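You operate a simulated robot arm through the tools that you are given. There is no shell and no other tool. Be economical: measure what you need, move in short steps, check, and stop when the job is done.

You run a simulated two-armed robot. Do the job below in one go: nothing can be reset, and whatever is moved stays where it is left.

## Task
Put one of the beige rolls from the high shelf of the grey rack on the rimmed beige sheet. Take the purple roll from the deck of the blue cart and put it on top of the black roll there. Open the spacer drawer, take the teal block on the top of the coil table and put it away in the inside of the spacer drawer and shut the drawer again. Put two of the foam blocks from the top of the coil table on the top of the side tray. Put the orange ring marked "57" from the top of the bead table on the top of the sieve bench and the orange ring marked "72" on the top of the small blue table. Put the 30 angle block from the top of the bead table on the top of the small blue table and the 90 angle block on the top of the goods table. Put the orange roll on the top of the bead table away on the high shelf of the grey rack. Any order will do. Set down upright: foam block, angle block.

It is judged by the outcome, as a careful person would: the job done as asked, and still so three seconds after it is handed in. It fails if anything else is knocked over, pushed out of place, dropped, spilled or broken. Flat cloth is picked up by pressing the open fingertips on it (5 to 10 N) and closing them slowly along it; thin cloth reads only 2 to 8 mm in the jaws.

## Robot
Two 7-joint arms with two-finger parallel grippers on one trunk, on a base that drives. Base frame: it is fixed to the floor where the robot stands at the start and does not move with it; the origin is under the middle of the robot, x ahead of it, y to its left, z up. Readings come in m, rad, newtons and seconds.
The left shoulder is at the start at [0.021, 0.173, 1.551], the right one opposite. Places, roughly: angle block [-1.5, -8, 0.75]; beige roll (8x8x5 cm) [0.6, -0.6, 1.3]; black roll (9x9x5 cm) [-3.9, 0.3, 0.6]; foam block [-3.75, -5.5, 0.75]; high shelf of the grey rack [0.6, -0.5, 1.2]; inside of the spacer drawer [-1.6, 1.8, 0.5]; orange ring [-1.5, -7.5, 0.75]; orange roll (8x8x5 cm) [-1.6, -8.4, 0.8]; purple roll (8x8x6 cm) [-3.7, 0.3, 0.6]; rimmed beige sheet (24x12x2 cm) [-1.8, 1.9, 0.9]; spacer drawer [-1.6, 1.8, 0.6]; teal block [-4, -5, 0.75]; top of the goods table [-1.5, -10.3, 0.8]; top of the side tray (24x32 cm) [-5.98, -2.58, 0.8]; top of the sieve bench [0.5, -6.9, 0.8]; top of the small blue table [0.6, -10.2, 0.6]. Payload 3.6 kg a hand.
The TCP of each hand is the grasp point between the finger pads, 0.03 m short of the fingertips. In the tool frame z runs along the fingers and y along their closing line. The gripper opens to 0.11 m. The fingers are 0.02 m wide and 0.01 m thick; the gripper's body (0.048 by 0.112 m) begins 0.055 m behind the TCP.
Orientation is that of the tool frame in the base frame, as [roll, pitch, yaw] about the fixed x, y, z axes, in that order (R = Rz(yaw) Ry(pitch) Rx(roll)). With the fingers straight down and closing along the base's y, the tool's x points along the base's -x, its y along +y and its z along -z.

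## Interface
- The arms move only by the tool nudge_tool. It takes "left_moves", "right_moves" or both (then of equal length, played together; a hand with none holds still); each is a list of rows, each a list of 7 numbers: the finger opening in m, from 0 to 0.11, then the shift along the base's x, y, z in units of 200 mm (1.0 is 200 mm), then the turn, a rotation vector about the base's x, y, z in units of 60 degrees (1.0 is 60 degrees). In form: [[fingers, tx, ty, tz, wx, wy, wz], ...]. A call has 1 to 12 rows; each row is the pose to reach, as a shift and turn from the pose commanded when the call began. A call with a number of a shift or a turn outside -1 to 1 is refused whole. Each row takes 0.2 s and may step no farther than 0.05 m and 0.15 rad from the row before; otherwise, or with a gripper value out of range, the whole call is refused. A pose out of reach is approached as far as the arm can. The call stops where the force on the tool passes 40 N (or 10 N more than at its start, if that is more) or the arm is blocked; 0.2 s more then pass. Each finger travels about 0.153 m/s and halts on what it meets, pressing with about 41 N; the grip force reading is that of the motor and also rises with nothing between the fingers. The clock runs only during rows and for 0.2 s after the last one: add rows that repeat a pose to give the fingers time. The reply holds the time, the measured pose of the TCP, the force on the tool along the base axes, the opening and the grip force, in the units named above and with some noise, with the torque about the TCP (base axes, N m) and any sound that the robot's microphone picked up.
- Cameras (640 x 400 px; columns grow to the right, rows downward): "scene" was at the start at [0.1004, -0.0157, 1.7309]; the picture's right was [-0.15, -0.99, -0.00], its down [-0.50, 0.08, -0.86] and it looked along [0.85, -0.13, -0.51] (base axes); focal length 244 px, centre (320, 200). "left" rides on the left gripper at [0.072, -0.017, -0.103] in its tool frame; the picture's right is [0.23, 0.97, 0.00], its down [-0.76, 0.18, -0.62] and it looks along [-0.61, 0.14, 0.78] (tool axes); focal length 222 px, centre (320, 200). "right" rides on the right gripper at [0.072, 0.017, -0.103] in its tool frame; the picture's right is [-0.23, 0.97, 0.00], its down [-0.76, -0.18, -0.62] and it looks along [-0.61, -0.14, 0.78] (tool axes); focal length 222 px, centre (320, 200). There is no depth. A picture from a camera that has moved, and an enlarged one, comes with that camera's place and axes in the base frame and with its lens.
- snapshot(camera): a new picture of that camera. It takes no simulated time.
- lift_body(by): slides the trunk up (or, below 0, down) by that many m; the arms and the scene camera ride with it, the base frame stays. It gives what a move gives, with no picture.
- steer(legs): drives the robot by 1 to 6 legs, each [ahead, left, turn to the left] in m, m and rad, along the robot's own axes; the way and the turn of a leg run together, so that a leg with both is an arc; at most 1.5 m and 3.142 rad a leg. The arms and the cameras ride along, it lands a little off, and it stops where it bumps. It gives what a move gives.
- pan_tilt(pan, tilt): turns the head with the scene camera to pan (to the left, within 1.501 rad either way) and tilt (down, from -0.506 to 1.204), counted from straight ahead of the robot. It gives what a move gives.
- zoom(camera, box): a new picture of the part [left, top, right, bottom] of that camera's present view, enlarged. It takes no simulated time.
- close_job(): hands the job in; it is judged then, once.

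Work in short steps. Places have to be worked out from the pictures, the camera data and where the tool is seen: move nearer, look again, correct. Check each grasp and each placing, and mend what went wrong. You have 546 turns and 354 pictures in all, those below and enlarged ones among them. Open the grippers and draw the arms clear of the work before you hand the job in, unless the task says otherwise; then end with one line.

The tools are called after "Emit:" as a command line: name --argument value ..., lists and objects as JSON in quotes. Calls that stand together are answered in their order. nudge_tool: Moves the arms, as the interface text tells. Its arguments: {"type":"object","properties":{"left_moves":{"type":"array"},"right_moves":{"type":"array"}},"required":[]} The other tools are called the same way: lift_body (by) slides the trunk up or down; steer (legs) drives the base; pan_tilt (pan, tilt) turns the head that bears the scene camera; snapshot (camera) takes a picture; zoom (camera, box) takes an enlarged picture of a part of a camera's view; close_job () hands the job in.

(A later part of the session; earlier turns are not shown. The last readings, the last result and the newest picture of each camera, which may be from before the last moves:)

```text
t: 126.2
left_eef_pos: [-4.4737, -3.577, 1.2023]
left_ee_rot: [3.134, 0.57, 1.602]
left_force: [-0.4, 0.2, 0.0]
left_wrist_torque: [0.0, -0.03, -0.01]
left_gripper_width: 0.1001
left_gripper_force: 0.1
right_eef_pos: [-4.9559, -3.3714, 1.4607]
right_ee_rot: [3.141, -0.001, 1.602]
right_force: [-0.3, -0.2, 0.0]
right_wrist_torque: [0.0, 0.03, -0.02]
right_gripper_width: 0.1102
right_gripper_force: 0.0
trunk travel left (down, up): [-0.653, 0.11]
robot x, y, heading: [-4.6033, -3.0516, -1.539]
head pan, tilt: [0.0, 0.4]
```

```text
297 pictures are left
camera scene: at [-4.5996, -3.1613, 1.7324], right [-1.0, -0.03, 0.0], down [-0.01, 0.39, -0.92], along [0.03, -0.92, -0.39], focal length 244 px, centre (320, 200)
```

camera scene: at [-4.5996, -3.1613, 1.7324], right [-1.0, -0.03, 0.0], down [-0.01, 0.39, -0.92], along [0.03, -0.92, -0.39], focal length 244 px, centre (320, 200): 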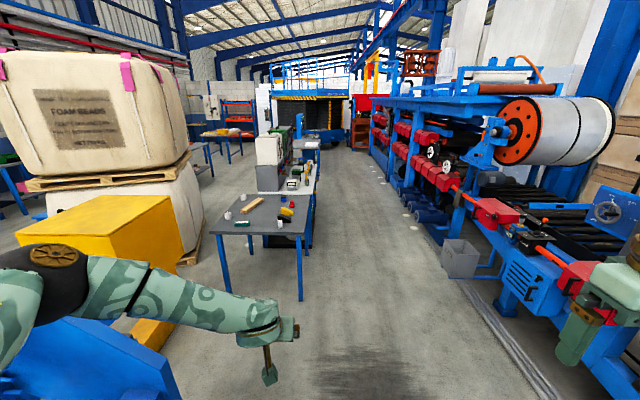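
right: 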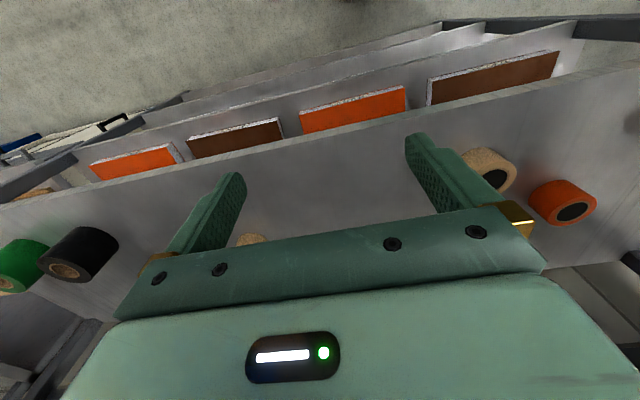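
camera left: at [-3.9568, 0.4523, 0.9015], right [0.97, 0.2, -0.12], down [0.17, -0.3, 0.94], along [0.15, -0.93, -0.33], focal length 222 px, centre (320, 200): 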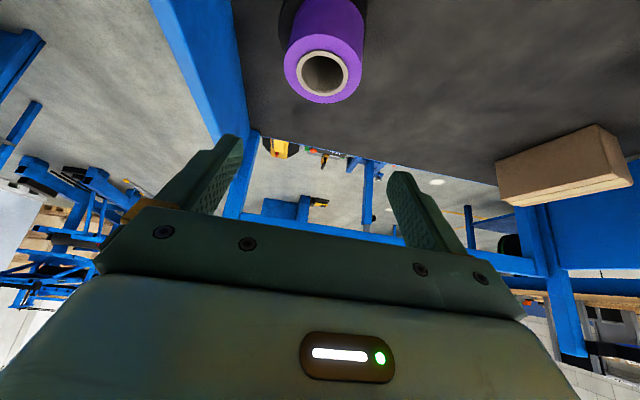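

The coil table is ahead on the left, its near edge at y≈-4.87, x from -4.43 to -3.68. I'll zoom in on its contents.

Emit:
zoom --camera "scene" --box '[195, 130, 335, 250]'

Emit:
zoom --camera "scene" --box '[400, 170, 640, 320]'

```text
3.33 times, centred on (265, 190) of scene
camera zoom: at [-4.5996, -3.1613, 1.7324], right [-1.0, -0.03, 0.0], down [-0.01, 0.39, -0.92], along [0.03, -0.92, -0.39], focal length 812 px, centre (503, 233)
```

zoom: 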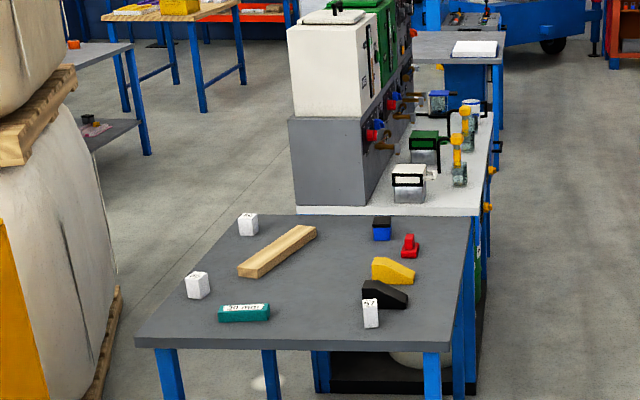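

```text
2.67 times, centred on (520, 245) of scene
camera zoom: at [-4.5996, -3.1613, 1.7324], right [-1.0, -0.03, 0.0], down [-0.01, 0.39, -0.92], along [0.03, -0.92, -0.39], focal length 649 px, centre (-213, 80)
```

zoom: 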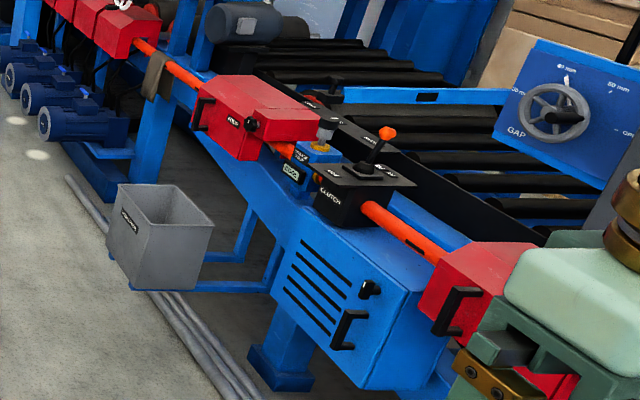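

Foam blocks are at about A[-4.22, -4.90], B[-3.74, -5.04], C[-3.74, -5.45], and teal at [-3.90, -4.90]. I'll approach the table from the north, heading straight, and look left for the yellow machine's clearance.

Emit:
steer --legs '[[0.9, 0, -0.032], [0, 0.35, 0]]'

Emit:
pan_tilt --pan 0 --tilt 0.8

Emit:
snapshot --camera "scene"

Emit:
pan_tilt --pan 0.9 --tilt 0.8

Emit:
snapshot --camera "scene"

```text
t: 132.8
left_eef_pos: [-4.1338, -4.4827, 1.2014]
left_ee_rot: [3.134, 0.572, 1.563]
left_force: [0.8, -0.4, 0.5]
left_wrist_torque: [0.01, 0.03, -0.02]
left_gripper_width: 0.0999
left_gripper_force: 0.0
right_eef_pos: [-4.6094, -4.2588, 1.462]
right_ee_rot: [3.14, -0.001, 1.562]
right_force: [0.3, 0.6, -1.0]
right_wrist_torque: [0.0, 0.02, 0.02]
right_gripper_width: 0.1101
right_gripper_force: 0.0
trunk travel left (down, up): [-0.653, 0.11]
robot x, y, heading: [-4.2446, -3.9569, -1.579]
head pan, tilt: [0.0, 0.4]
```

```text
t: 133.7
left_eef_pos: [-4.1336, -4.4826, 1.2013]
left_ee_rot: [3.137, 0.57, 1.565]
left_force: [-0.3, 0.2, -0.1]
left_wrist_torque: [0.0, 0.02, 0.0]
left_gripper_width: 0.1
left_gripper_force: 0.1
right_eef_pos: [-4.6087, -4.2587, 1.4599]
right_ee_rot: [3.14, 0.001, 1.563]
right_force: [0.3, -0.1, 0.2]
right_wrist_torque: [0.01, -0.02, 0.0]
right_gripper_width: 0.11
right_gripper_force: 0.1
trunk travel left (down, up): [-0.653, 0.11]
robot x, y, heading: [-4.2433, -3.9566, -1.579]
head pan, tilt: [0.0, 0.799]
```

```text
294 pictures are left
camera scene: at [-4.2438, -4.0506, 1.6973], right [-1.0, 0.01, 0.0], down [0.01, 0.72, -0.7], along [-0.01, -0.7, -0.72], focal length 244 px, centre (320, 200)
```

scene: 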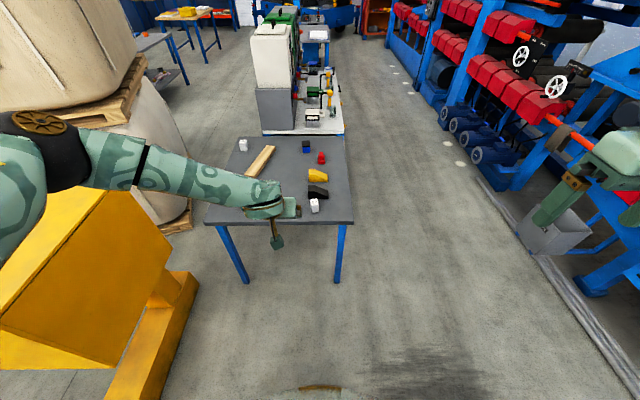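

```text
t: 134.9
left_eef_pos: [-4.133, -4.4825, 1.2011]
left_ee_rot: [3.135, 0.57, 1.563]
left_force: [-0.1, -0.6, 1.0]
left_wrist_torque: [0.01, 0.02, -0.01]
left_gripper_width: 0.0999
left_gripper_force: 0.1
right_eef_pos: [-4.6088, -4.2584, 1.4605]
right_ee_rot: [-3.14, 0.0, 1.562]
right_force: [-0.6, -0.2, -0.2]
right_wrist_torque: [0.01, -0.01, 0.04]
right_gripper_width: 0.1098
right_gripper_force: 0.1
trunk travel left (down, up): [-0.653, 0.11]
robot x, y, heading: [-4.2434, -3.9541, -1.578]
head pan, tilt: [0.901, 0.799]
```

```text
293 pictures are left
camera scene: at [-4.1806, -4.0206, 1.6973], right [-0.63, -0.78, 0.0], down [-0.56, 0.45, -0.7], along [0.54, -0.44, -0.72], focal length 244 px, centre (320, 200)
```

scene: 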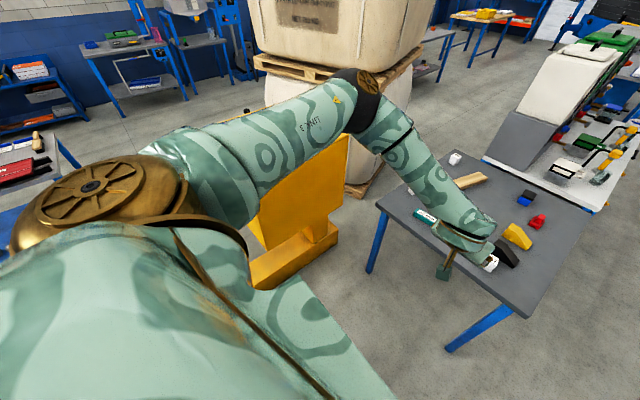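

The table's near edge is y≈-4.81; the yellow plate is around x≈-3.45. I'll stand at about x=-4.1, y=-4.4, lower the trunk 0.25 and look.

Emit:
steer --legs '[[0, 0.15, 0], [0.42, 0, 0.008]]'

Emit:
lift_body --by -0.25

Emit:
pan_tilt --pan 0 --tilt 0.8

Emit:
snapshot --camera "scene"

Emit:
snapshot --camera "left"

Emit:
snapshot --camera "right"

```text
t: 138.4
left_eef_pos: [-3.9927, -4.9101, 1.2032]
left_ee_rot: [3.133, 0.57, 1.556]
left_force: [-0.3, -0.2, -0.1]
left_wrist_torque: [-0.07, 0.02, 0.0]
left_gripper_width: 0.1002
left_gripper_force: 0.1
right_eef_pos: [-4.467, -4.6821, 1.4609]
right_ee_rot: [3.142, -0.001, 1.555]
right_force: [-0.5, -0.7, 0.2]
right_wrist_torque: [0.0, 0.03, 0.04]
right_gripper_width: 0.1098
right_gripper_force: 0.1
trunk travel left (down, up): [-0.653, 0.11]
robot x, y, heading: [-4.0982, -4.384, -1.581]
head pan, tilt: [0.901, 0.799]
```

```text
t: 141.0
left_eef_pos: [-3.9929, -4.9102, 0.9527]
left_ee_rot: [3.134, 0.57, 1.557]
left_force: [0.4, 0.0, 0.5]
left_wrist_torque: [-0.02, 0.01, 0.01]
left_gripper_width: 0.1001
left_gripper_force: 0.1
right_eef_pos: [-4.4666, -4.6831, 1.2113]
right_ee_rot: [3.141, -0.001, 1.555]
right_force: [-0.2, -0.8, -0.4]
right_wrist_torque: [0.02, 0.0, 0.0]
right_gripper_width: 0.1098
right_gripper_force: 0.1
trunk travel left (down, up): [-0.403, 0.36]
robot x, y, heading: [-4.099, -4.3805, -1.584]
head pan, tilt: [0.901, 0.799]
```

```text
t: 142.2
left_eef_pos: [-3.9919, -4.9095, 0.9514]
left_ee_rot: [3.136, 0.57, 1.556]
left_force: [0.2, -0.3, -0.7]
left_wrist_torque: [0.01, -0.03, 0.01]
left_gripper_width: 0.0999
left_gripper_force: 0.1
right_eef_pos: [-4.4655, -4.6834, 1.2109]
right_ee_rot: [-3.141, 0.001, 1.555]
right_force: [0.2, 0.0, -0.2]
right_wrist_torque: [0.0, 0.01, -0.04]
right_gripper_width: 0.11
right_gripper_force: 0.0
trunk travel left (down, up): [-0.403, 0.36]
robot x, y, heading: [-4.1008, -4.3822, -1.588]
head pan, tilt: [0.0, 0.799]
```

```text
292 pictures are left
camera scene: at [-4.1003, -4.5092, 1.446], right [-1.0, 0.01, 0.0], down [0.01, 0.72, -0.7], along [-0.01, -0.7, -0.72], focal length 244 px, centre (320, 200)
```

scene: 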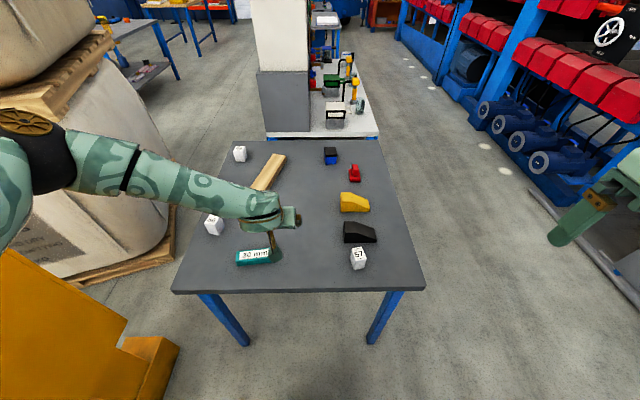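

```text
291 pictures are left
camera left: at [-4.0087, -4.7941, 0.9994], right [0.98, 0.18, -0.12], down [0.17, -0.31, 0.94], along [0.13, -0.93, -0.33], focal length 222 px, centre (320, 200)
```

left: 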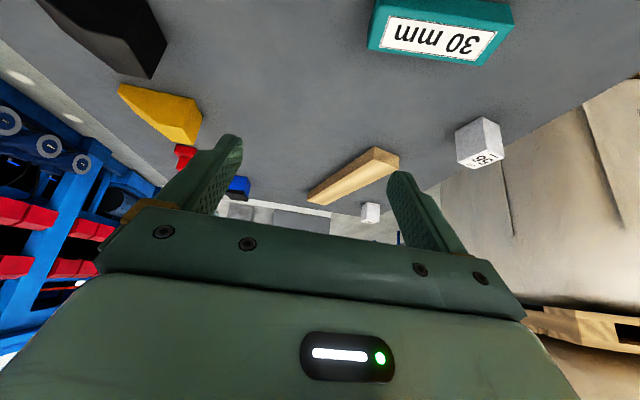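

```text
290 pictures are left
camera right: at [-4.4491, -4.6107, 1.3143], right [0.97, -0.24, 0.0], down [-0.19, -0.76, 0.62], along [-0.15, -0.6, -0.78], focal length 222 px, centre (320, 200)
```

right: 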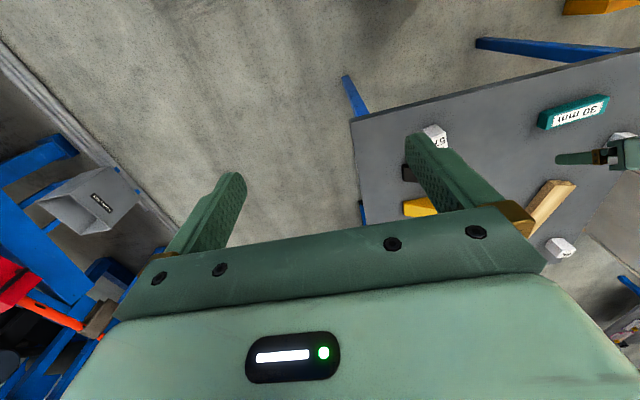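

Estimates agree: A≈[-4.22, -4.915], B≈[-3.741, -5.045], table z≈0.75. I'll zoom to see the blocks' sizes, labels and yaw.

Emit:
zoom --camera "scene" --box '[190, 195, 290, 275]'

Emit:
zoom --camera "scene" --box '[320, 210, 400, 280]'

```text
5.00 times, centred on (240, 235) of scene
camera zoom: at [-4.1003, -4.5092, 1.446], right [-1.0, 0.01, 0.0], down [0.01, 0.72, -0.7], along [-0.01, -0.7, -0.72], focal length 1217 px, centre (720, 25)
```

zoom: 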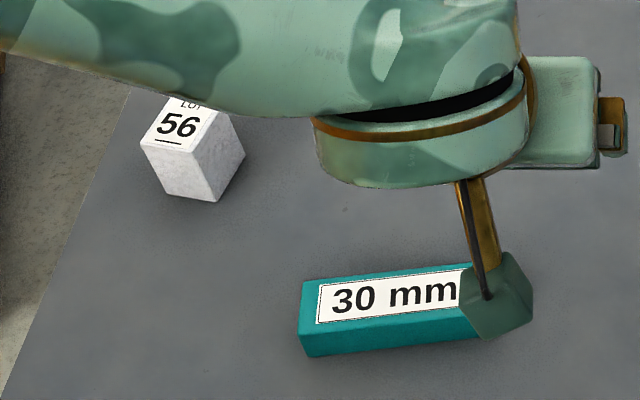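

```text
5.71 times, centred on (360, 245) of scene
camera zoom: at [-4.1003, -4.5092, 1.446], right [-1.0, 0.01, 0.0], down [0.01, 0.72, -0.7], along [-0.01, -0.7, -0.72], focal length 1391 px, centre (91, -57)
```

zoom: 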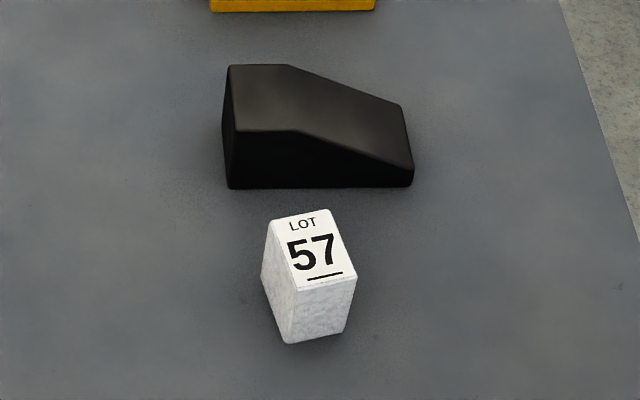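

The blocks are about 3.5 cm wide; A is yawed about +15°, B about -10°. I'll edge 5 cm closer and bring both hands over their blocks (right→A, left→B).

Emit:
steer --legs '[[0.05, 0, 0.01]]'

Emit:
nudge_tool --right_moves '[[0.11, 0.14, -0.1, -0.14, 0, 0, 0.03], [0.11, 0.28, -0.2, -0.28, 0, 0, 0.06], [0.11, 0.42, -0.3, -0.42, 0, 0, 0.1], [0.11, 0.56, -0.4, -0.56, 0, 0, 0.14], [0.11, 0.7, -0.5, -0.7, 0, 0, 0.18], [0.11, 0.84, -0.6, -0.84, 0, 0, 0.22], [0.11, 0.98, -0.7, -0.98, 0, 0, 0.25]]' --left_moves '[[0.11, 0.13, -0.05, 0, 0, 0, -0.02], [0.11, 0.26, -0.1, 0, 0, 0, -0.05], [0.11, 0.39, -0.15, 0, 0, 0, -0.08], [0.11, 0.52, -0.2, 0, 0, 0, -0.11], [0.11, 0.65, -0.25, 0, 0, 0, -0.14], [0.11, 0.78, -0.3, 0, 0, 0, -0.167], [0.11, 0.91, -0.35, 0, 0, 0, -0.167]]'

Emit:
snapshot --camera "right"

Emit:
snapshot --camera "left"

Emit:
snapshot --camera "scene"

```text
t: 143.2
left_eef_pos: [-3.9883, -4.959, 0.9506]
left_ee_rot: [3.135, 0.569, 1.568]
left_force: [0.1, -0.6, 0.2]
left_wrist_torque: [0.01, 0.0, 0.0]
left_gripper_width: 0.1001
left_gripper_force: 0.0
right_eef_pos: [-4.4624, -4.7377, 1.2096]
right_ee_rot: [-3.142, -0.002, 1.565]
right_force: [1.0, -0.5, -0.4]
right_wrist_torque: [0.06, 0.0, 0.03]
right_gripper_width: 0.11
right_gripper_force: 0.1
trunk travel left (down, up): [-0.403, 0.36]
robot x, y, heading: [-4.0993, -4.4299, -1.575]
head pan, tilt: [0.0, 0.799]
```

```text
t: 144.8
left_eef_pos: [-3.8044, -5.0286, 0.9523]
left_ee_rot: [3.136, 0.572, 1.392]
left_force: [-0.2, -0.3, 0.3]
left_wrist_torque: [0.02, 0.0, 0.02]
left_gripper_width: 0.1101
left_gripper_force: 0.0
right_eef_pos: [-4.2811, -4.8712, 1.0229]
right_ee_rot: [3.141, 0.002, 1.829]
right_force: [-0.8, -0.1, -0.3]
right_wrist_torque: [-0.03, 0.01, 0.0]
right_gripper_width: 0.1098
right_gripper_force: 0.2
right hand out of reach, approached as far as the arm can: row 7
trunk travel left (down, up): [-0.403, 0.36]
robot x, y, heading: [-4.0969, -4.4298, -1.576]
head pan, tilt: [0.0, 0.799]
```

```text
287 pictures are left
camera right: at [-4.2841, -4.7961, 1.1264], right [1.0, 0.03, 0.0], down [0.02, -0.78, 0.62], along [0.02, -0.62, -0.78], focal length 222 px, centre (320, 200)
```

right: 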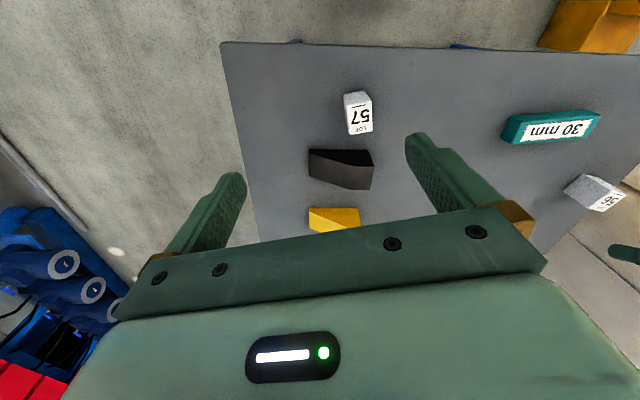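

```text
286 pictures are left
camera left: at [-3.8019, -4.9112, 1.0001], right [0.99, 0.02, -0.12], down [0.12, -0.33, 0.94], along [-0.02, -0.94, -0.33], focal length 222 px, centre (320, 200)
```

left: 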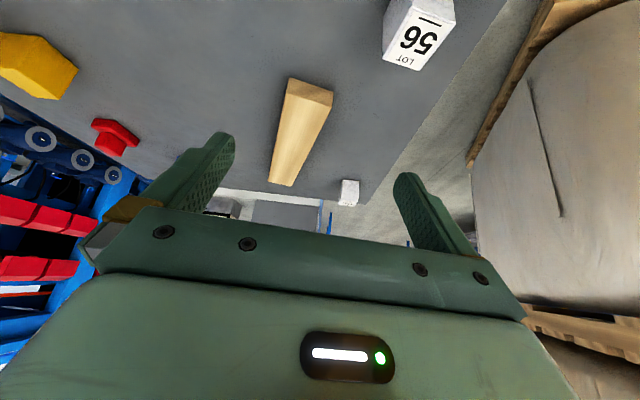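

```text
285 pictures are left
camera scene: at [-4.0986, -4.5585, 1.446], right [-1.0, 0.0, 0.0], down [0.0, 0.72, -0.7], along [0.0, -0.7, -0.72], focal length 244 px, centre (320, 200)
```

scene: 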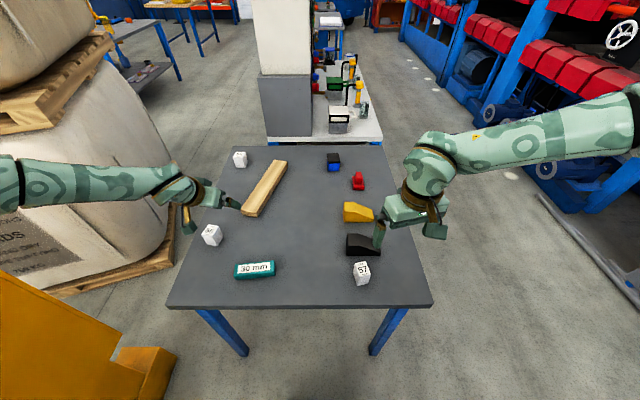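

Right wrist view puts A at ≈[-4.223, -4.90]; left puts B at ≈[-3.741, -5.048]. I'll bring both hands lower above them and look again.

Emit:
nudge_tool --right_moves '[[0.09, 0.1, -0.05, -0.15, 0, 0, 0], [0.09, 0.2, -0.1, -0.3, 0, 0, 0], [0.09, 0.27, -0.15, -0.5, 0, 0, 0], [0.09, 0.29, -0.16, -0.7, 0, 0, 0]]' --left_moves '[[0.09, 0.1, -0.03, -0.1, 0, 0, 0], [0.09, 0.2, -0.06, -0.2, 0, 0, 0], [0.09, 0.31, -0.1, -0.3, 0, 0, 0], [0.09, 0.31, -0.1, -0.42, 0, 0, 0]]'

Emit:
snapshot --camera "right"

Emit:
snapshot --camera "left"

```text
t: 145.8
left_eef_pos: [-3.7418, -5.0465, 0.8679]
left_ee_rot: [3.134, 0.57, 1.394]
left_force: [-0.1, -1.1, 1.0]
left_wrist_torque: [0.0, 0.04, 0.01]
left_gripper_width: 0.0901
left_gripper_force: 0.1
right_eef_pos: [-4.3112, -4.8562, 0.9761]
right_ee_rot: [3.14, 0.0, 1.829]
right_force: [-0.4, 0.3, 0.1]
right_wrist_torque: [0.0, -0.01, 0.02]
right_gripper_width: 0.0898
right_gripper_force: 0.1
right hand out of reach, approached as far as the arm can: row 1, 2, 3, 4
trunk travel left (down, up): [-0.403, 0.36]
robot x, y, heading: [-4.0961, -4.4326, -1.567]
head pan, tilt: [0.0, 0.799]
```

```text
284 pictures are left
camera right: at [-4.3158, -4.7807, 1.0795], right [1.0, 0.03, 0.0], down [0.02, -0.78, 0.62], along [0.02, -0.62, -0.78], focal length 222 px, centre (320, 200)
```

right: 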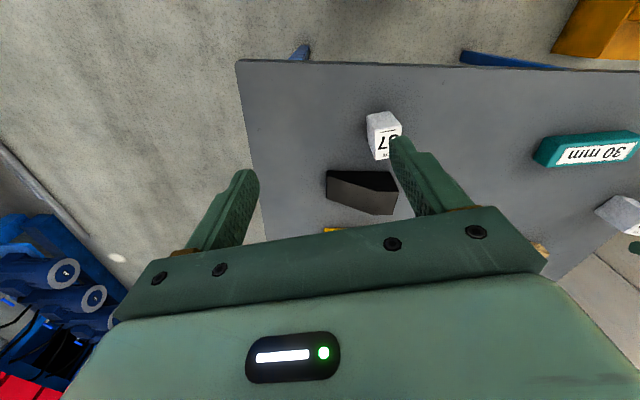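

```text
283 pictures are left
camera left: at [-3.7384, -4.9299, 0.9151], right [0.99, 0.02, -0.12], down [0.12, -0.33, 0.94], along [-0.02, -0.94, -0.33], focal length 222 px, centre (320, 200)
```

left: 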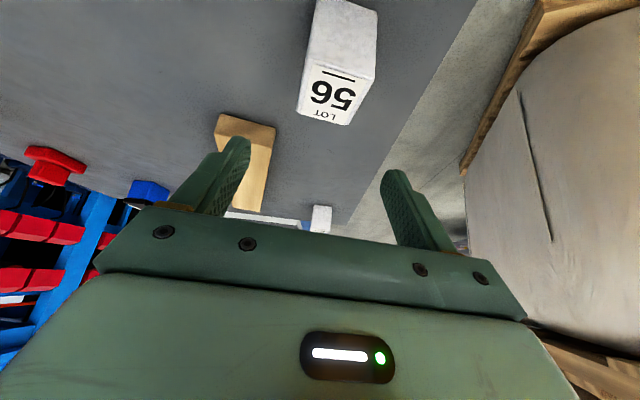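

Left is well placed over B; the right arm is stuck in an awkward posture. I'll lower the left to grasp height and tilt the right hand 30° forward like the left to free it.

Emit:
nudge_tool --left_moves '[[0.09, 0.01, -0.015, -0.1, 0, 0, 0], [0.09, 0.01, -0.015, -0.2, 0, 0, 0], [0.09, 0.01, -0.015, -0.3, 0, 0, 0], [0.09, 0.01, -0.015, -0.4, 0, 0, 0], [0.09, 0.01, -0.015, -0.4, 0, 0, 0]]' --right_moves '[[0.09, 0, 0, 0.05, -0.1, -0.026, 0], [0.09, 0, 0, 0.1, -0.2, -0.052, 0], [0.09, 0, 0, 0.1, -0.3, -0.078, 0], [0.09, 0, 0, 0.1, -0.4, -0.1, 0], [0.09, 0, 0, 0.1, -0.483, -0.129, 0]]'

Emit:
snapshot --camera "left"

Emit:
snapshot --camera "scene"

```text
t: 146.9
left_eef_pos: [-3.7458, -5.0319, 0.7954]
left_ee_rot: [3.135, 0.571, 1.394]
left_force: [0.0, 0.5, 0.4]
left_wrist_torque: [0.0, 0.01, 0.0]
left_gripper_width: 0.09
left_gripper_force: 0.0
left hand out of reach, approached as far as the arm can: row 2, 3, 4, 5
right_eef_pos: [-4.3116, -4.8459, 1.0053]
right_ee_rot: [3.138, 0.526, 1.827]
right_force: [0.0, 0.2, 0.1]
right_wrist_torque: [-0.04, 0.0, -0.02]
right_gripper_width: 0.0896
right_gripper_force: 0.1
trunk travel left (down, up): [-0.403, 0.36]
robot x, y, heading: [-4.0968, -4.432, -1.575]
head pan, tilt: [0.0, 0.799]
```

```text
282 pictures are left
camera left: at [-3.7431, -4.9149, 0.8429], right [0.99, 0.02, -0.12], down [0.12, -0.33, 0.94], along [-0.02, -0.94, -0.33], focal length 222 px, centre (320, 200)
```

left: 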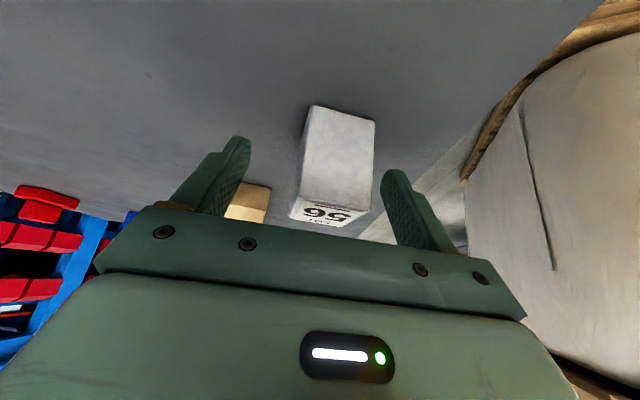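

```text
281 pictures are left
camera scene: at [-4.0997, -4.5582, 1.4461], right [-1.0, 0.0, 0.0], down [0.0, 0.72, -0.7], along [0.0, -0.7, -0.72], focal length 244 px, centre (320, 200)
```

scene: 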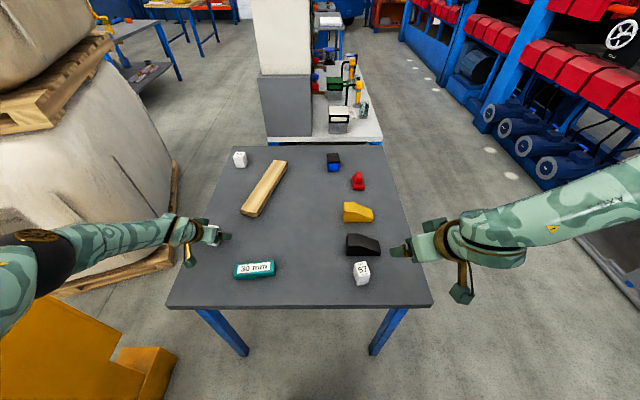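

B stands between the left fingers but a bit to +x and farther out. I'll shift +1 cm x, then creep the base 2 cm ahead.

Emit:
nudge_tool --left_moves '[[0.1, 0.03, 0, 0, 0, 0, 0], [0.1, 0.05, 0, 0, 0, 0, 0]]'

Emit:
steer --legs '[[0.025, 0, 0]]'

Emit:
snapshot --camera "left"

Emit:
snapshot --camera "right"

```text
t: 147.6
left_eef_pos: [-3.7401, -5.0369, 0.797]
left_ee_rot: [3.099, 0.598, 1.401]
left_force: [-0.1, -1.3, -0.6]
left_wrist_torque: [-0.04, 0.0, 0.0]
left_gripper_width: 0.1
left_gripper_force: 0.0
left hand out of reach, approached as far as the arm can: row 1, 2
right_eef_pos: [-4.3108, -4.8451, 1.005]
right_ee_rot: [3.138, 0.524, 1.827]
right_force: [-0.4, 0.0, 0.4]
right_wrist_torque: [0.01, 0.0, 0.02]
right_gripper_width: 0.0901
right_gripper_force: 0.1
trunk travel left (down, up): [-0.403, 0.36]
robot x, y, heading: [-4.0979, -4.4322, -1.574]
head pan, tilt: [0.0, 0.799]
```

```text
t: 148.4
left_eef_pos: [-3.7402, -5.0622, 0.7956]
left_ee_rot: [3.099, 0.596, 1.397]
left_force: [-0.4, -0.7, -0.5]
left_wrist_torque: [-0.01, 0.02, 0.0]
left_gripper_width: 0.0998
left_gripper_force: 0.0
right_eef_pos: [-4.3126, -4.8716, 1.0044]
right_ee_rot: [3.139, 0.523, 1.827]
right_force: [0.0, -0.8, 0.7]
right_wrist_torque: [0.01, 0.03, 0.03]
right_gripper_width: 0.0899
right_gripper_force: 0.1
trunk travel left (down, up): [-0.403, 0.36]
robot x, y, heading: [-4.096, -4.4544, -1.577]
head pan, tilt: [0.0, 0.799]
```

```text
280 pictures are left
camera left: at [-3.7411, -4.9442, 0.8392], right [0.99, 0.04, -0.09], down [0.1, -0.3, 0.95], along [0.01, -0.95, -0.3], focal length 222 px, centre (320, 200)
```

left: 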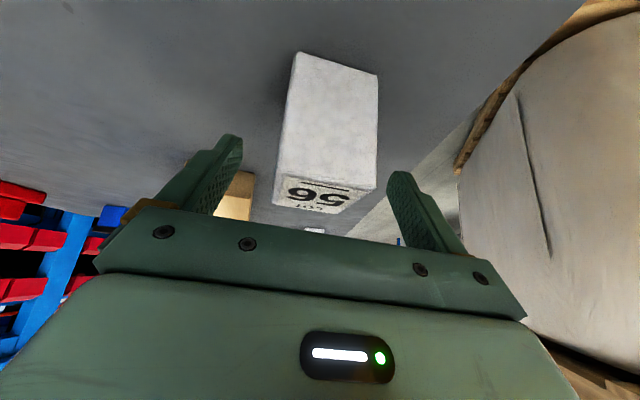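

```text
279 pictures are left
camera right: at [-4.3257, -4.7573, 1.0584], right [0.99, 0.06, 0.12], down [-0.09, -0.38, 0.92], along [0.1, -0.92, -0.38], focal length 222 px, centre (320, 200)
```

right: 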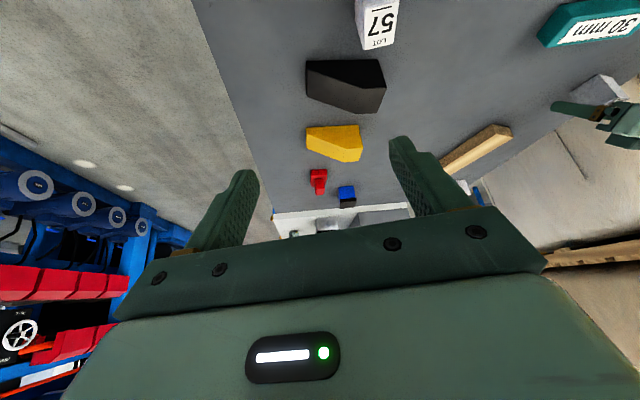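

B is centred between the left fingers; I close and lift it a little.

Emit:
nudge_tool --left_moves '[[0.06, 0, 0, 0, 0, 0, 0], [0.03, 0, 0, 0, 0, 0, 0], [0.02, 0, 0, 0, 0, 0, 0], [0.02, 0, 0, 0, 0, 0, 0], [0.02, 0, 0, 0.1, 0, 0, 0], [0.02, 0, 0.05, 0.25, 0, 0, 0], [0.02, 0, 0.1, 0.45, 0, 0, 0]]'

Emit:
snapshot --camera "left"

```text
t: 150.0
left_eef_pos: [-3.739, -5.0389, 0.8875]
left_ee_rot: [3.099, 0.598, 1.397]
left_force: [0.3, 0.8, -0.7]
left_wrist_torque: [-0.01, 0.01, -0.01]
left_gripper_width: 0.0395
left_gripper_force: 41.0
right_eef_pos: [-4.3117, -4.8708, 1.0057]
right_ee_rot: [3.141, 0.523, 1.827]
right_force: [-0.6, 0.3, 0.1]
right_wrist_torque: [-0.02, 0.02, 0.01]
right_gripper_width: 0.0899
right_gripper_force: 0.1
trunk travel left (down, up): [-0.403, 0.36]
robot x, y, heading: [-4.098, -4.4559, -1.578]
head pan, tilt: [0.0, 0.799]
```

```text
278 pictures are left
camera left: at [-3.7398, -4.9212, 0.9322], right [0.99, 0.04, -0.09], down [0.1, -0.3, 0.95], along [0.01, -0.95, -0.3], focal length 222 px, centre (320, 200)
```

left: 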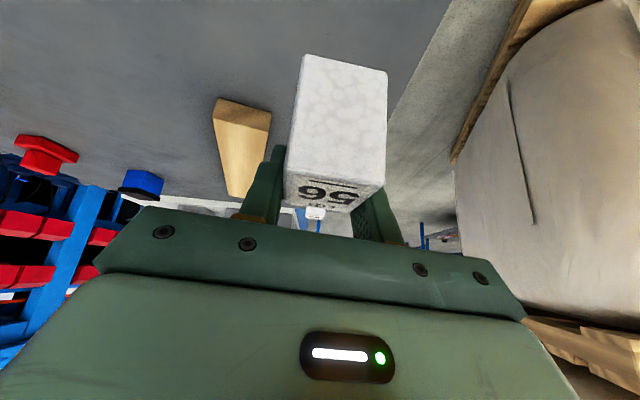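

B is held (0.04 m). Right view puts A at [-4.221, -4.90]; I move the right hand above it.

Emit:
nudge_tool --right_moves '[[0.09, 0.12, -0.04, -0.1, 0, 0, 0], [0.09, 0.24, -0.08, -0.25, 0, 0, 0], [0.09, 0.36, -0.13, -0.4, 0, 0, 0], [0.09, 0.455, -0.17, -0.55, 0, 0, 0]]'

Emit:
snapshot --camera "right"

```text
t: 151.0
left_eef_pos: [-3.7385, -5.0416, 0.8875]
left_ee_rot: [3.098, 0.596, 1.398]
left_force: [0.0, -0.9, -0.3]
left_wrist_torque: [-0.01, -0.01, 0.0]
left_gripper_width: 0.0393
left_gripper_force: 41.1
right_eef_pos: [-4.2864, -4.886, 0.9726]
right_ee_rot: [3.137, 0.522, 1.827]
right_force: [0.0, 0.2, 0.6]
right_wrist_torque: [0.02, 0.04, 0.0]
right_gripper_width: 0.0898
right_gripper_force: 0.0
right hand out of reach, approached as far as the arm can: row 2, 3, 4
trunk travel left (down, up): [-0.403, 0.36]
robot x, y, heading: [-4.0964, -4.4561, -1.576]
head pan, tilt: [0.0, 0.799]
```

```text
277 pictures are left
camera right: at [-4.2998, -4.7709, 1.0263], right [0.99, 0.06, 0.12], down [-0.09, -0.38, 0.92], along [0.1, -0.92, -0.37], focal length 222 px, centre (320, 200)
```

right: 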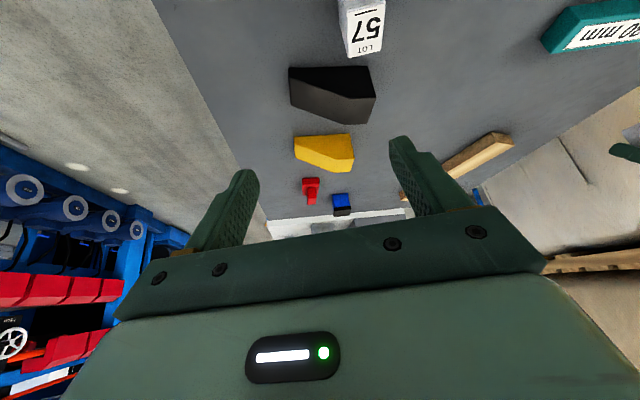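

The right arm is too folded here. With B safely held, I'll back the base off 10 cm so the right arm is more extended, then reach for A.

Emit:
steer --legs '[[-0.12, 0, 0]]'

Emit:
nudge_tool --right_moves '[[0.09, 0.05, -0.12, -0.1, 0, 0, 0], [0.09, 0.1, -0.24, -0.2, 0, 0, 0], [0.09, 0.16, -0.36, -0.3, 0, 0, 0], [0.09, 0.22, -0.48, -0.35, 0, 0, 0], [0.09, 0.28, -0.6, -0.4, 0, 0, 0], [0.09, 0.33, -0.7, -0.4, 0, 0, 0]]'

Emit:
snapshot --camera "right"

```text
t: 152.2
left_eef_pos: [-3.7422, -4.92, 0.8876]
left_ee_rot: [3.097, 0.598, 1.395]
left_force: [0.1, 0.4, 0.4]
left_wrist_torque: [-0.04, 0.0, -0.01]
left_gripper_width: 0.0392
left_gripper_force: 41.0
right_eef_pos: [-4.2875, -4.7633, 0.9731]
right_ee_rot: [3.139, 0.524, 1.825]
right_force: [-0.5, -0.4, 0.6]
right_wrist_torque: [-0.01, 0.03, 0.0]
right_gripper_width: 0.0901
right_gripper_force: 0.0
trunk travel left (down, up): [-0.403, 0.36]
robot x, y, heading: [-4.0967, -4.3351, -1.58]
head pan, tilt: [0.0, 0.799]
```

```text
t: 153.6
left_eef_pos: [-3.7414, -4.9215, 0.8881]
left_ee_rot: [3.098, 0.596, 1.395]
left_force: [-1.0, -0.1, -0.7]
left_wrist_torque: [-0.02, 0.01, -0.02]
left_gripper_width: 0.0396
left_gripper_force: 41.0
right_eef_pos: [-4.3008, -4.847, 0.9903]
right_ee_rot: [3.137, 0.525, 1.821]
right_force: [0.4, 1.2, 0.7]
right_wrist_torque: [-0.02, 0.01, -0.02]
right_gripper_width: 0.0901
right_gripper_force: 0.0
right hand out of reach, approached as far as the arm can: row 1, 2, 3, 4, 5, 6
trunk travel left (down, up): [-0.403, 0.36]
robot x, y, heading: [-4.0996, -4.3367, -1.581]
head pan, tilt: [0.0, 0.799]
```

```text
276 pictures are left
camera right: at [-4.313, -4.7323, 1.0438], right [0.99, 0.05, 0.12], down [-0.09, -0.38, 0.92], along [0.09, -0.92, -0.37], focal length 222 px, centre (320, 200)
```

right: 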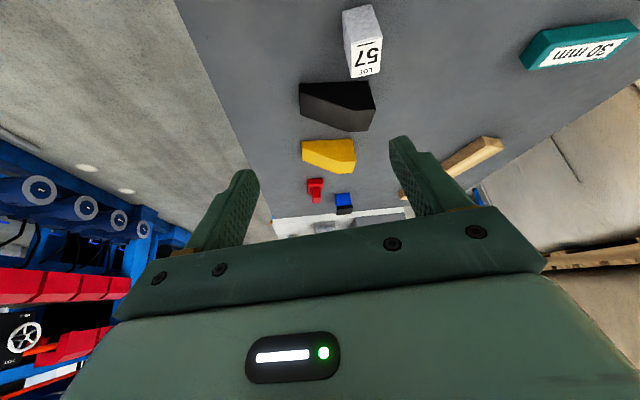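

A wrist joint limit seems tied to the +15° yaw. I'll undo that yaw (the block can align as it is squeezed) and try again.

Emit:
nudge_tool --right_moves '[[0.09, 0, 0, 0, 0, 0, -0.12], [0.09, 0, 0, 0, 0, 0, -0.24], [0.09, 0.1, -0.06, -0.1, 0, 0, -0.28], [0.09, 0.2, -0.12, -0.2, 0, 0, -0.28], [0.09, 0.3, -0.18, -0.3, 0, 0, -0.28], [0.09, 0.38, -0.24, -0.4, 0, 0, -0.28]]'

Emit:
snapshot --camera "right"

Emit:
snapshot --camera "scene"

```text
t: 155.0
left_eef_pos: [-3.7408, -4.9215, 0.8877]
left_ee_rot: [3.099, 0.596, 1.397]
left_force: [-0.1, -0.5, -0.8]
left_wrist_torque: [0.0, -0.01, 0.01]
left_gripper_width: 0.0393
left_gripper_force: 41.6
right_eef_pos: [-4.3108, -4.844, 1.0013]
right_ee_rot: [3.139, 0.523, 1.53]
right_force: [0.0, 0.9, 0.6]
right_wrist_torque: [-0.02, -0.04, 0.01]
right_gripper_width: 0.0898
right_gripper_force: 0.0
right hand out of reach, approached as far as the arm can: row 1, 2, 3, 4, 5, 6
trunk travel left (down, up): [-0.403, 0.36]
robot x, y, heading: [-4.0958, -4.3353, -1.58]
head pan, tilt: [0.0, 0.799]
```

```text
275 pictures are left
camera right: at [-4.2907, -4.7314, 1.0559], right [0.96, -0.24, 0.12], down [-0.19, -0.34, 0.92], along [-0.18, -0.91, -0.37], focal length 222 px, centre (320, 200)
```

right: 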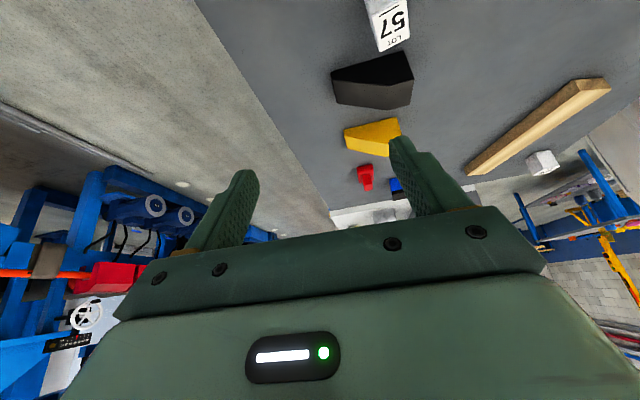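

```text
274 pictures are left
camera scene: at [-4.099, -4.4633, 1.446], right [-1.0, 0.01, 0.0], down [0.01, 0.72, -0.7], along [-0.01, -0.7, -0.72], focal length 244 px, centre (320, 200)
```

scene: 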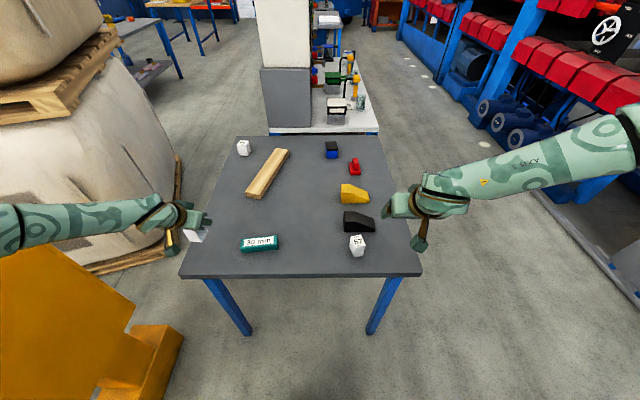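

I realise the unreached commands accumulate, so the commanded right pose has drifted to about [-4.08, -4.97, 0.74]. I'll bring the commanded pose straight up first and then to above A (≈[-4.22, -4.905, 0.92]).

Emit:
nudge_tool --right_moves '[[0.09, 0, 0, 0.24, 0, 0, 0], [0.09, 0, 0, 0.48, 0, 0, 0], [0.09, 0, 0, 0.72, 0, 0, 0], [0.09, 0, 0, 0.92, 0, 0, 0], [0.09, -0.22, 0.1, 0.92, 0, 0, 0], [0.09, -0.44, 0.2, 0.92, 0, 0, 0], [0.09, -0.64, 0.3, 0.92, 0, 0, 0], [0.09, -0.7, 0.325, 0.92, 0, 0, 0]]'

Emit:
snapshot --camera "right"

```text
t: 156.8
left_eef_pos: [-3.741, -4.9213, 0.8873]
left_ee_rot: [3.098, 0.597, 1.395]
left_force: [-0.4, -0.5, -0.3]
left_wrist_torque: [0.0, 0.01, -0.01]
left_gripper_width: 0.0395
left_gripper_force: 41.7
right_eef_pos: [-4.4495, -4.7709, 1.1793]
right_ee_rot: [3.138, 0.525, 1.53]
right_force: [0.5, 0.2, -0.3]
right_wrist_torque: [-0.03, 0.0, 0.01]
right_gripper_width: 0.0901
right_gripper_force: 0.1
trunk travel left (down, up): [-0.403, 0.36]
robot x, y, heading: [-4.0975, -4.3348, -1.58]
head pan, tilt: [0.0, 0.799]
```

```text
273 pictures are left
camera right: at [-4.4295, -4.6577, 1.2339], right [0.97, -0.23, 0.12], down [-0.19, -0.34, 0.92], along [-0.18, -0.91, -0.38], focal length 222 px, centre (320, 200)
```

right: 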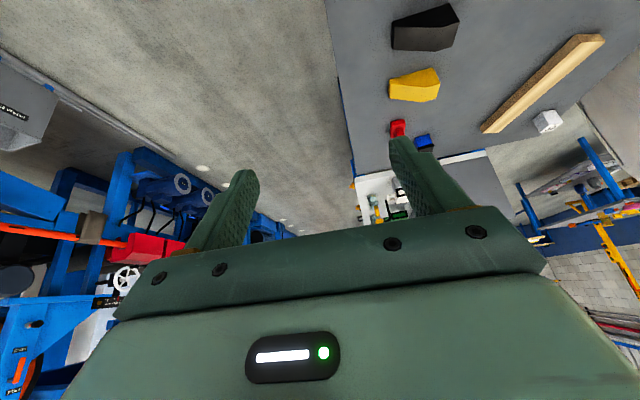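

The shift was taken from the measured pose, so no drift after all. I'll try a different route for the right arm: inward and forward at this height first, then down.

Emit:
nudge_tool --right_moves '[[0.09, 0.1, -0.2, 0, 0, 0, 0], [0.09, 0.2, -0.4, 0, 0, 0, 0], [0.09, 0.3, -0.6, 0, 0, 0, 0], [0.09, 0.5, -0.65, 0, 0, 0, 0], [0.09, 0.7, -0.67, 0, 0, 0, 0], [0.09, 0.9, -0.67, 0, 0, 0, 0]]'

Emit:
nudge_tool --right_moves '[[0.09, 0.1, 0, -0.2, 0, 0, 0], [0.09, 0.23, 0, -0.4, 0, 0, 0], [0.09, 0.23, 0, -0.6, 0, 0, 0], [0.09, 0.23, 0, -0.8, 0, 0, 0]]'

Emit:
snapshot --camera "scene"

```text
t: 158.2
left_eef_pos: [-3.7412, -4.9222, 0.8868]
left_ee_rot: [3.099, 0.597, 1.394]
left_force: [1.1, 0.3, -0.8]
left_wrist_torque: [-0.01, 0.02, -0.02]
left_gripper_width: 0.0392
left_gripper_force: 41.1
right_eef_pos: [-4.2675, -4.9111, 1.1831]
right_ee_rot: [3.14, 0.522, 1.53]
right_force: [-0.6, 0.2, 0.4]
right_wrist_torque: [-0.01, 0.03, -0.02]
right_gripper_width: 0.0901
right_gripper_force: 0.1
trunk travel left (down, up): [-0.403, 0.36]
robot x, y, heading: [-4.0973, -4.3351, -1.58]
head pan, tilt: [0.0, 0.799]
```

```text
t: 159.2
left_eef_pos: [-3.7407, -4.9218, 0.8867]
left_ee_rot: [3.097, 0.598, 1.395]
left_force: [-1.4, -0.1, -0.7]
left_wrist_torque: [0.04, -0.02, 0.01]
left_gripper_width: 0.0394
left_gripper_force: 41.3
right_eef_pos: [-4.2766, -4.8737, 1.0697]
right_ee_rot: [3.138, 0.523, 1.53]
right_force: [0.8, -0.2, 0.8]
right_wrist_torque: [-0.02, 0.03, -0.02]
right_gripper_width: 0.09
right_gripper_force: 0.0
right hand out of reach, approached as far as the arm can: row 1, 2, 3, 4
trunk travel left (down, up): [-0.403, 0.36]
robot x, y, heading: [-4.0991, -4.3412, -1.578]
head pan, tilt: [0.0, 0.799]
```

```text
272 pictures are left
camera scene: at [-4.0992, -4.4631, 1.446], right [-1.0, 0.01, 0.0], down [0.01, 0.72, -0.7], along [-0.01, -0.7, -0.72], focal length 244 px, centre (320, 200)
```

scene: 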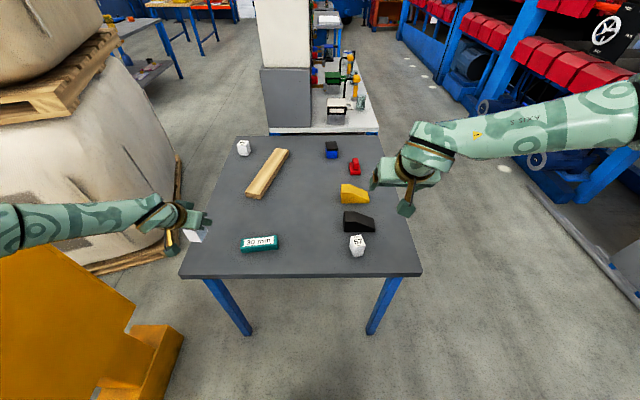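

The right arm seems to need a lower shoulder. I'll raise the left hand with B and draw it inward (away from the yellow plate), then lower the trunk 0.2 m.

Emit:
nudge_tool --left_moves '[[0.02, 0, 0, 0.2, 0, 0, 0], [0.02, -0.1, 0, 0.4, 0, 0, 0], [0.02, -0.25, 0, 0.6, 0, 0, 0], [0.02, -0.42, 0, 0.75, 0, 0, 0], [0.02, -0.6, 0, 0.88, 0, 0, 0], [0.02, -0.8, 0, 0.98, 0, 0, 0], [0.02, -1.0, 0, 1.0, 0, 0, 0]]'

Emit:
lift_body --by -0.18

Emit:
snapshot --camera "scene"

Emit:
snapshot --camera "right"

```text
t: 160.8
left_eef_pos: [-3.9392, -4.92, 1.0894]
left_ee_rot: [3.096, 0.597, 1.396]
left_force: [-0.8, 0.7, -0.2]
left_wrist_torque: [0.0, -0.03, 0.02]
left_gripper_width: 0.0394
left_gripper_force: 40.9
right_eef_pos: [-4.2771, -4.8745, 1.0695]
right_ee_rot: [3.136, 0.522, 1.529]
right_force: [0.8, 0.7, -0.5]
right_wrist_torque: [0.01, -0.02, 0.0]
right_gripper_width: 0.0902
right_gripper_force: 0.0
trunk travel left (down, up): [-0.403, 0.36]
robot x, y, heading: [-4.0966, -4.3358, -1.578]
head pan, tilt: [0.0, 0.799]
```

```text
t: 162.8
left_eef_pos: [-3.9397, -4.9206, 0.9089]
left_ee_rot: [3.099, 0.598, 1.395]
left_force: [0.2, -0.3, -0.3]
left_wrist_torque: [-0.01, 0.0, 0.01]
left_gripper_width: 0.0389
left_gripper_force: 41.6
right_eef_pos: [-4.2795, -4.8722, 0.8831]
right_ee_rot: [3.139, 0.524, 1.53]
right_force: [0.0, 0.0, 0.4]
right_wrist_torque: [-0.02, 0.0, -0.01]
right_gripper_width: 0.0902
right_gripper_force: 0.1
trunk travel left (down, up): [-0.223, 0.54]
robot x, y, heading: [-4.0942, -4.3383, -1.577]
head pan, tilt: [0.0, 0.799]
```

```text
271 pictures are left
camera scene: at [-4.0996, -4.534, 1.2625], right [-1.0, 0.01, 0.0], down [0.01, 0.72, -0.7], along [-0.01, -0.7, -0.72], focal length 244 px, centre (320, 200)
```

scene: 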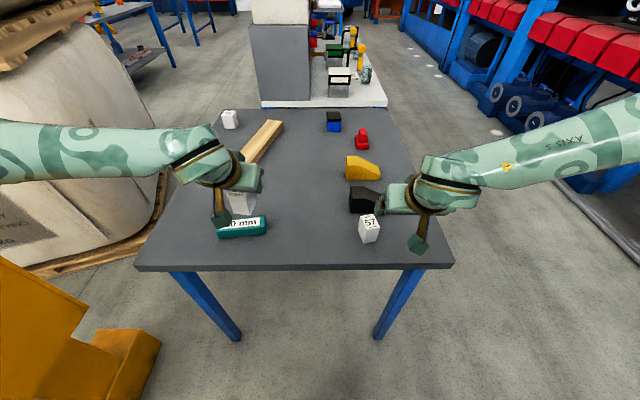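

```text
270 pictures are left
camera right: at [-4.2575, -4.7582, 0.9368], right [0.97, -0.23, 0.12], down [-0.19, -0.34, 0.92], along [-0.18, -0.91, -0.37], focal length 222 px, centre (320, 200)
```

right: 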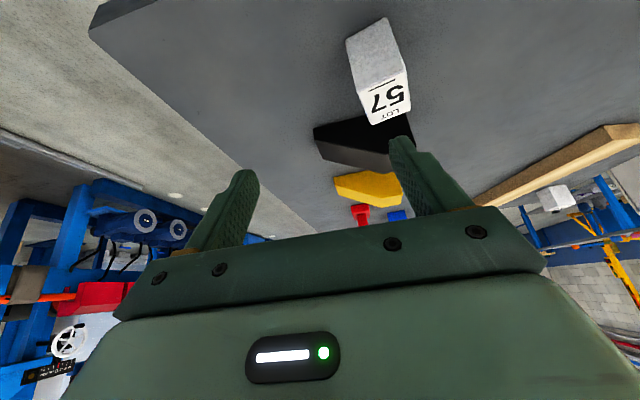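

A is at [-4.223, -4.909]. I move laterally over it with +12° yaw, then descend.

Emit:
nudge_tool --right_moves '[[0.09, 0.13, -0.08, 0, 0, 0, 0.1], [0.09, 0.27, -0.17, 0, 0, 0, 0.2], [0.09, 0.28, -0.18, -0.15, 0, 0, 0.2], [0.09, 0.28, -0.18, -0.3, 0, 0, 0.2], [0.09, 0.28, -0.18, -0.43, 0, 0, 0.2], [0.09, 0.28, -0.18, -0.43, 0, 0, 0.2]]'

Emit:
snapshot --camera "right"

```text
t: 164.2
left_eef_pos: [-3.9415, -4.9205, 0.9084]
left_ee_rot: [3.099, 0.597, 1.397]
left_force: [0.5, -0.1, -1.3]
left_wrist_torque: [-0.02, 0.03, 0.01]
left_gripper_width: 0.0395
left_gripper_force: 41.3
right_eef_pos: [-4.2517, -4.8925, 0.8177]
right_ee_rot: [3.138, 0.524, 1.741]
right_force: [-0.6, 0.3, 0.4]
right_wrist_torque: [-0.02, -0.02, 0.01]
right_gripper_width: 0.09
right_gripper_force: 0.1
right hand out of reach, approached as far as the arm can: row 3, 4, 5, 6
trunk travel left (down, up): [-0.223, 0.54]
robot x, y, heading: [-4.0955, -4.3365, -1.582]
head pan, tilt: [0.0, 0.799]
```

```text
269 pictures are left
camera right: at [-4.2554, -4.7765, 0.8713], right [0.99, -0.03, 0.12], down [-0.12, -0.37, 0.92], along [0.02, -0.93, -0.37], focal length 222 px, centre (320, 200)
```

right: 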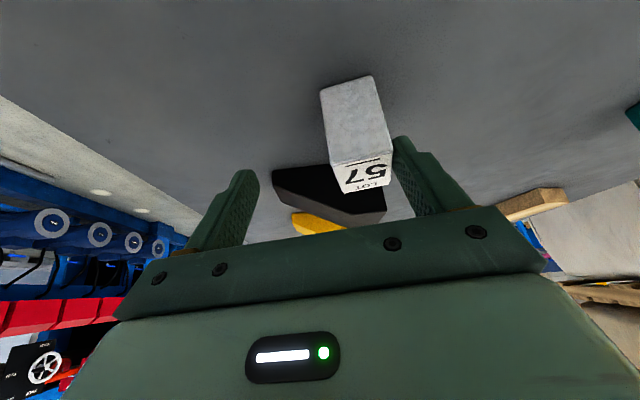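

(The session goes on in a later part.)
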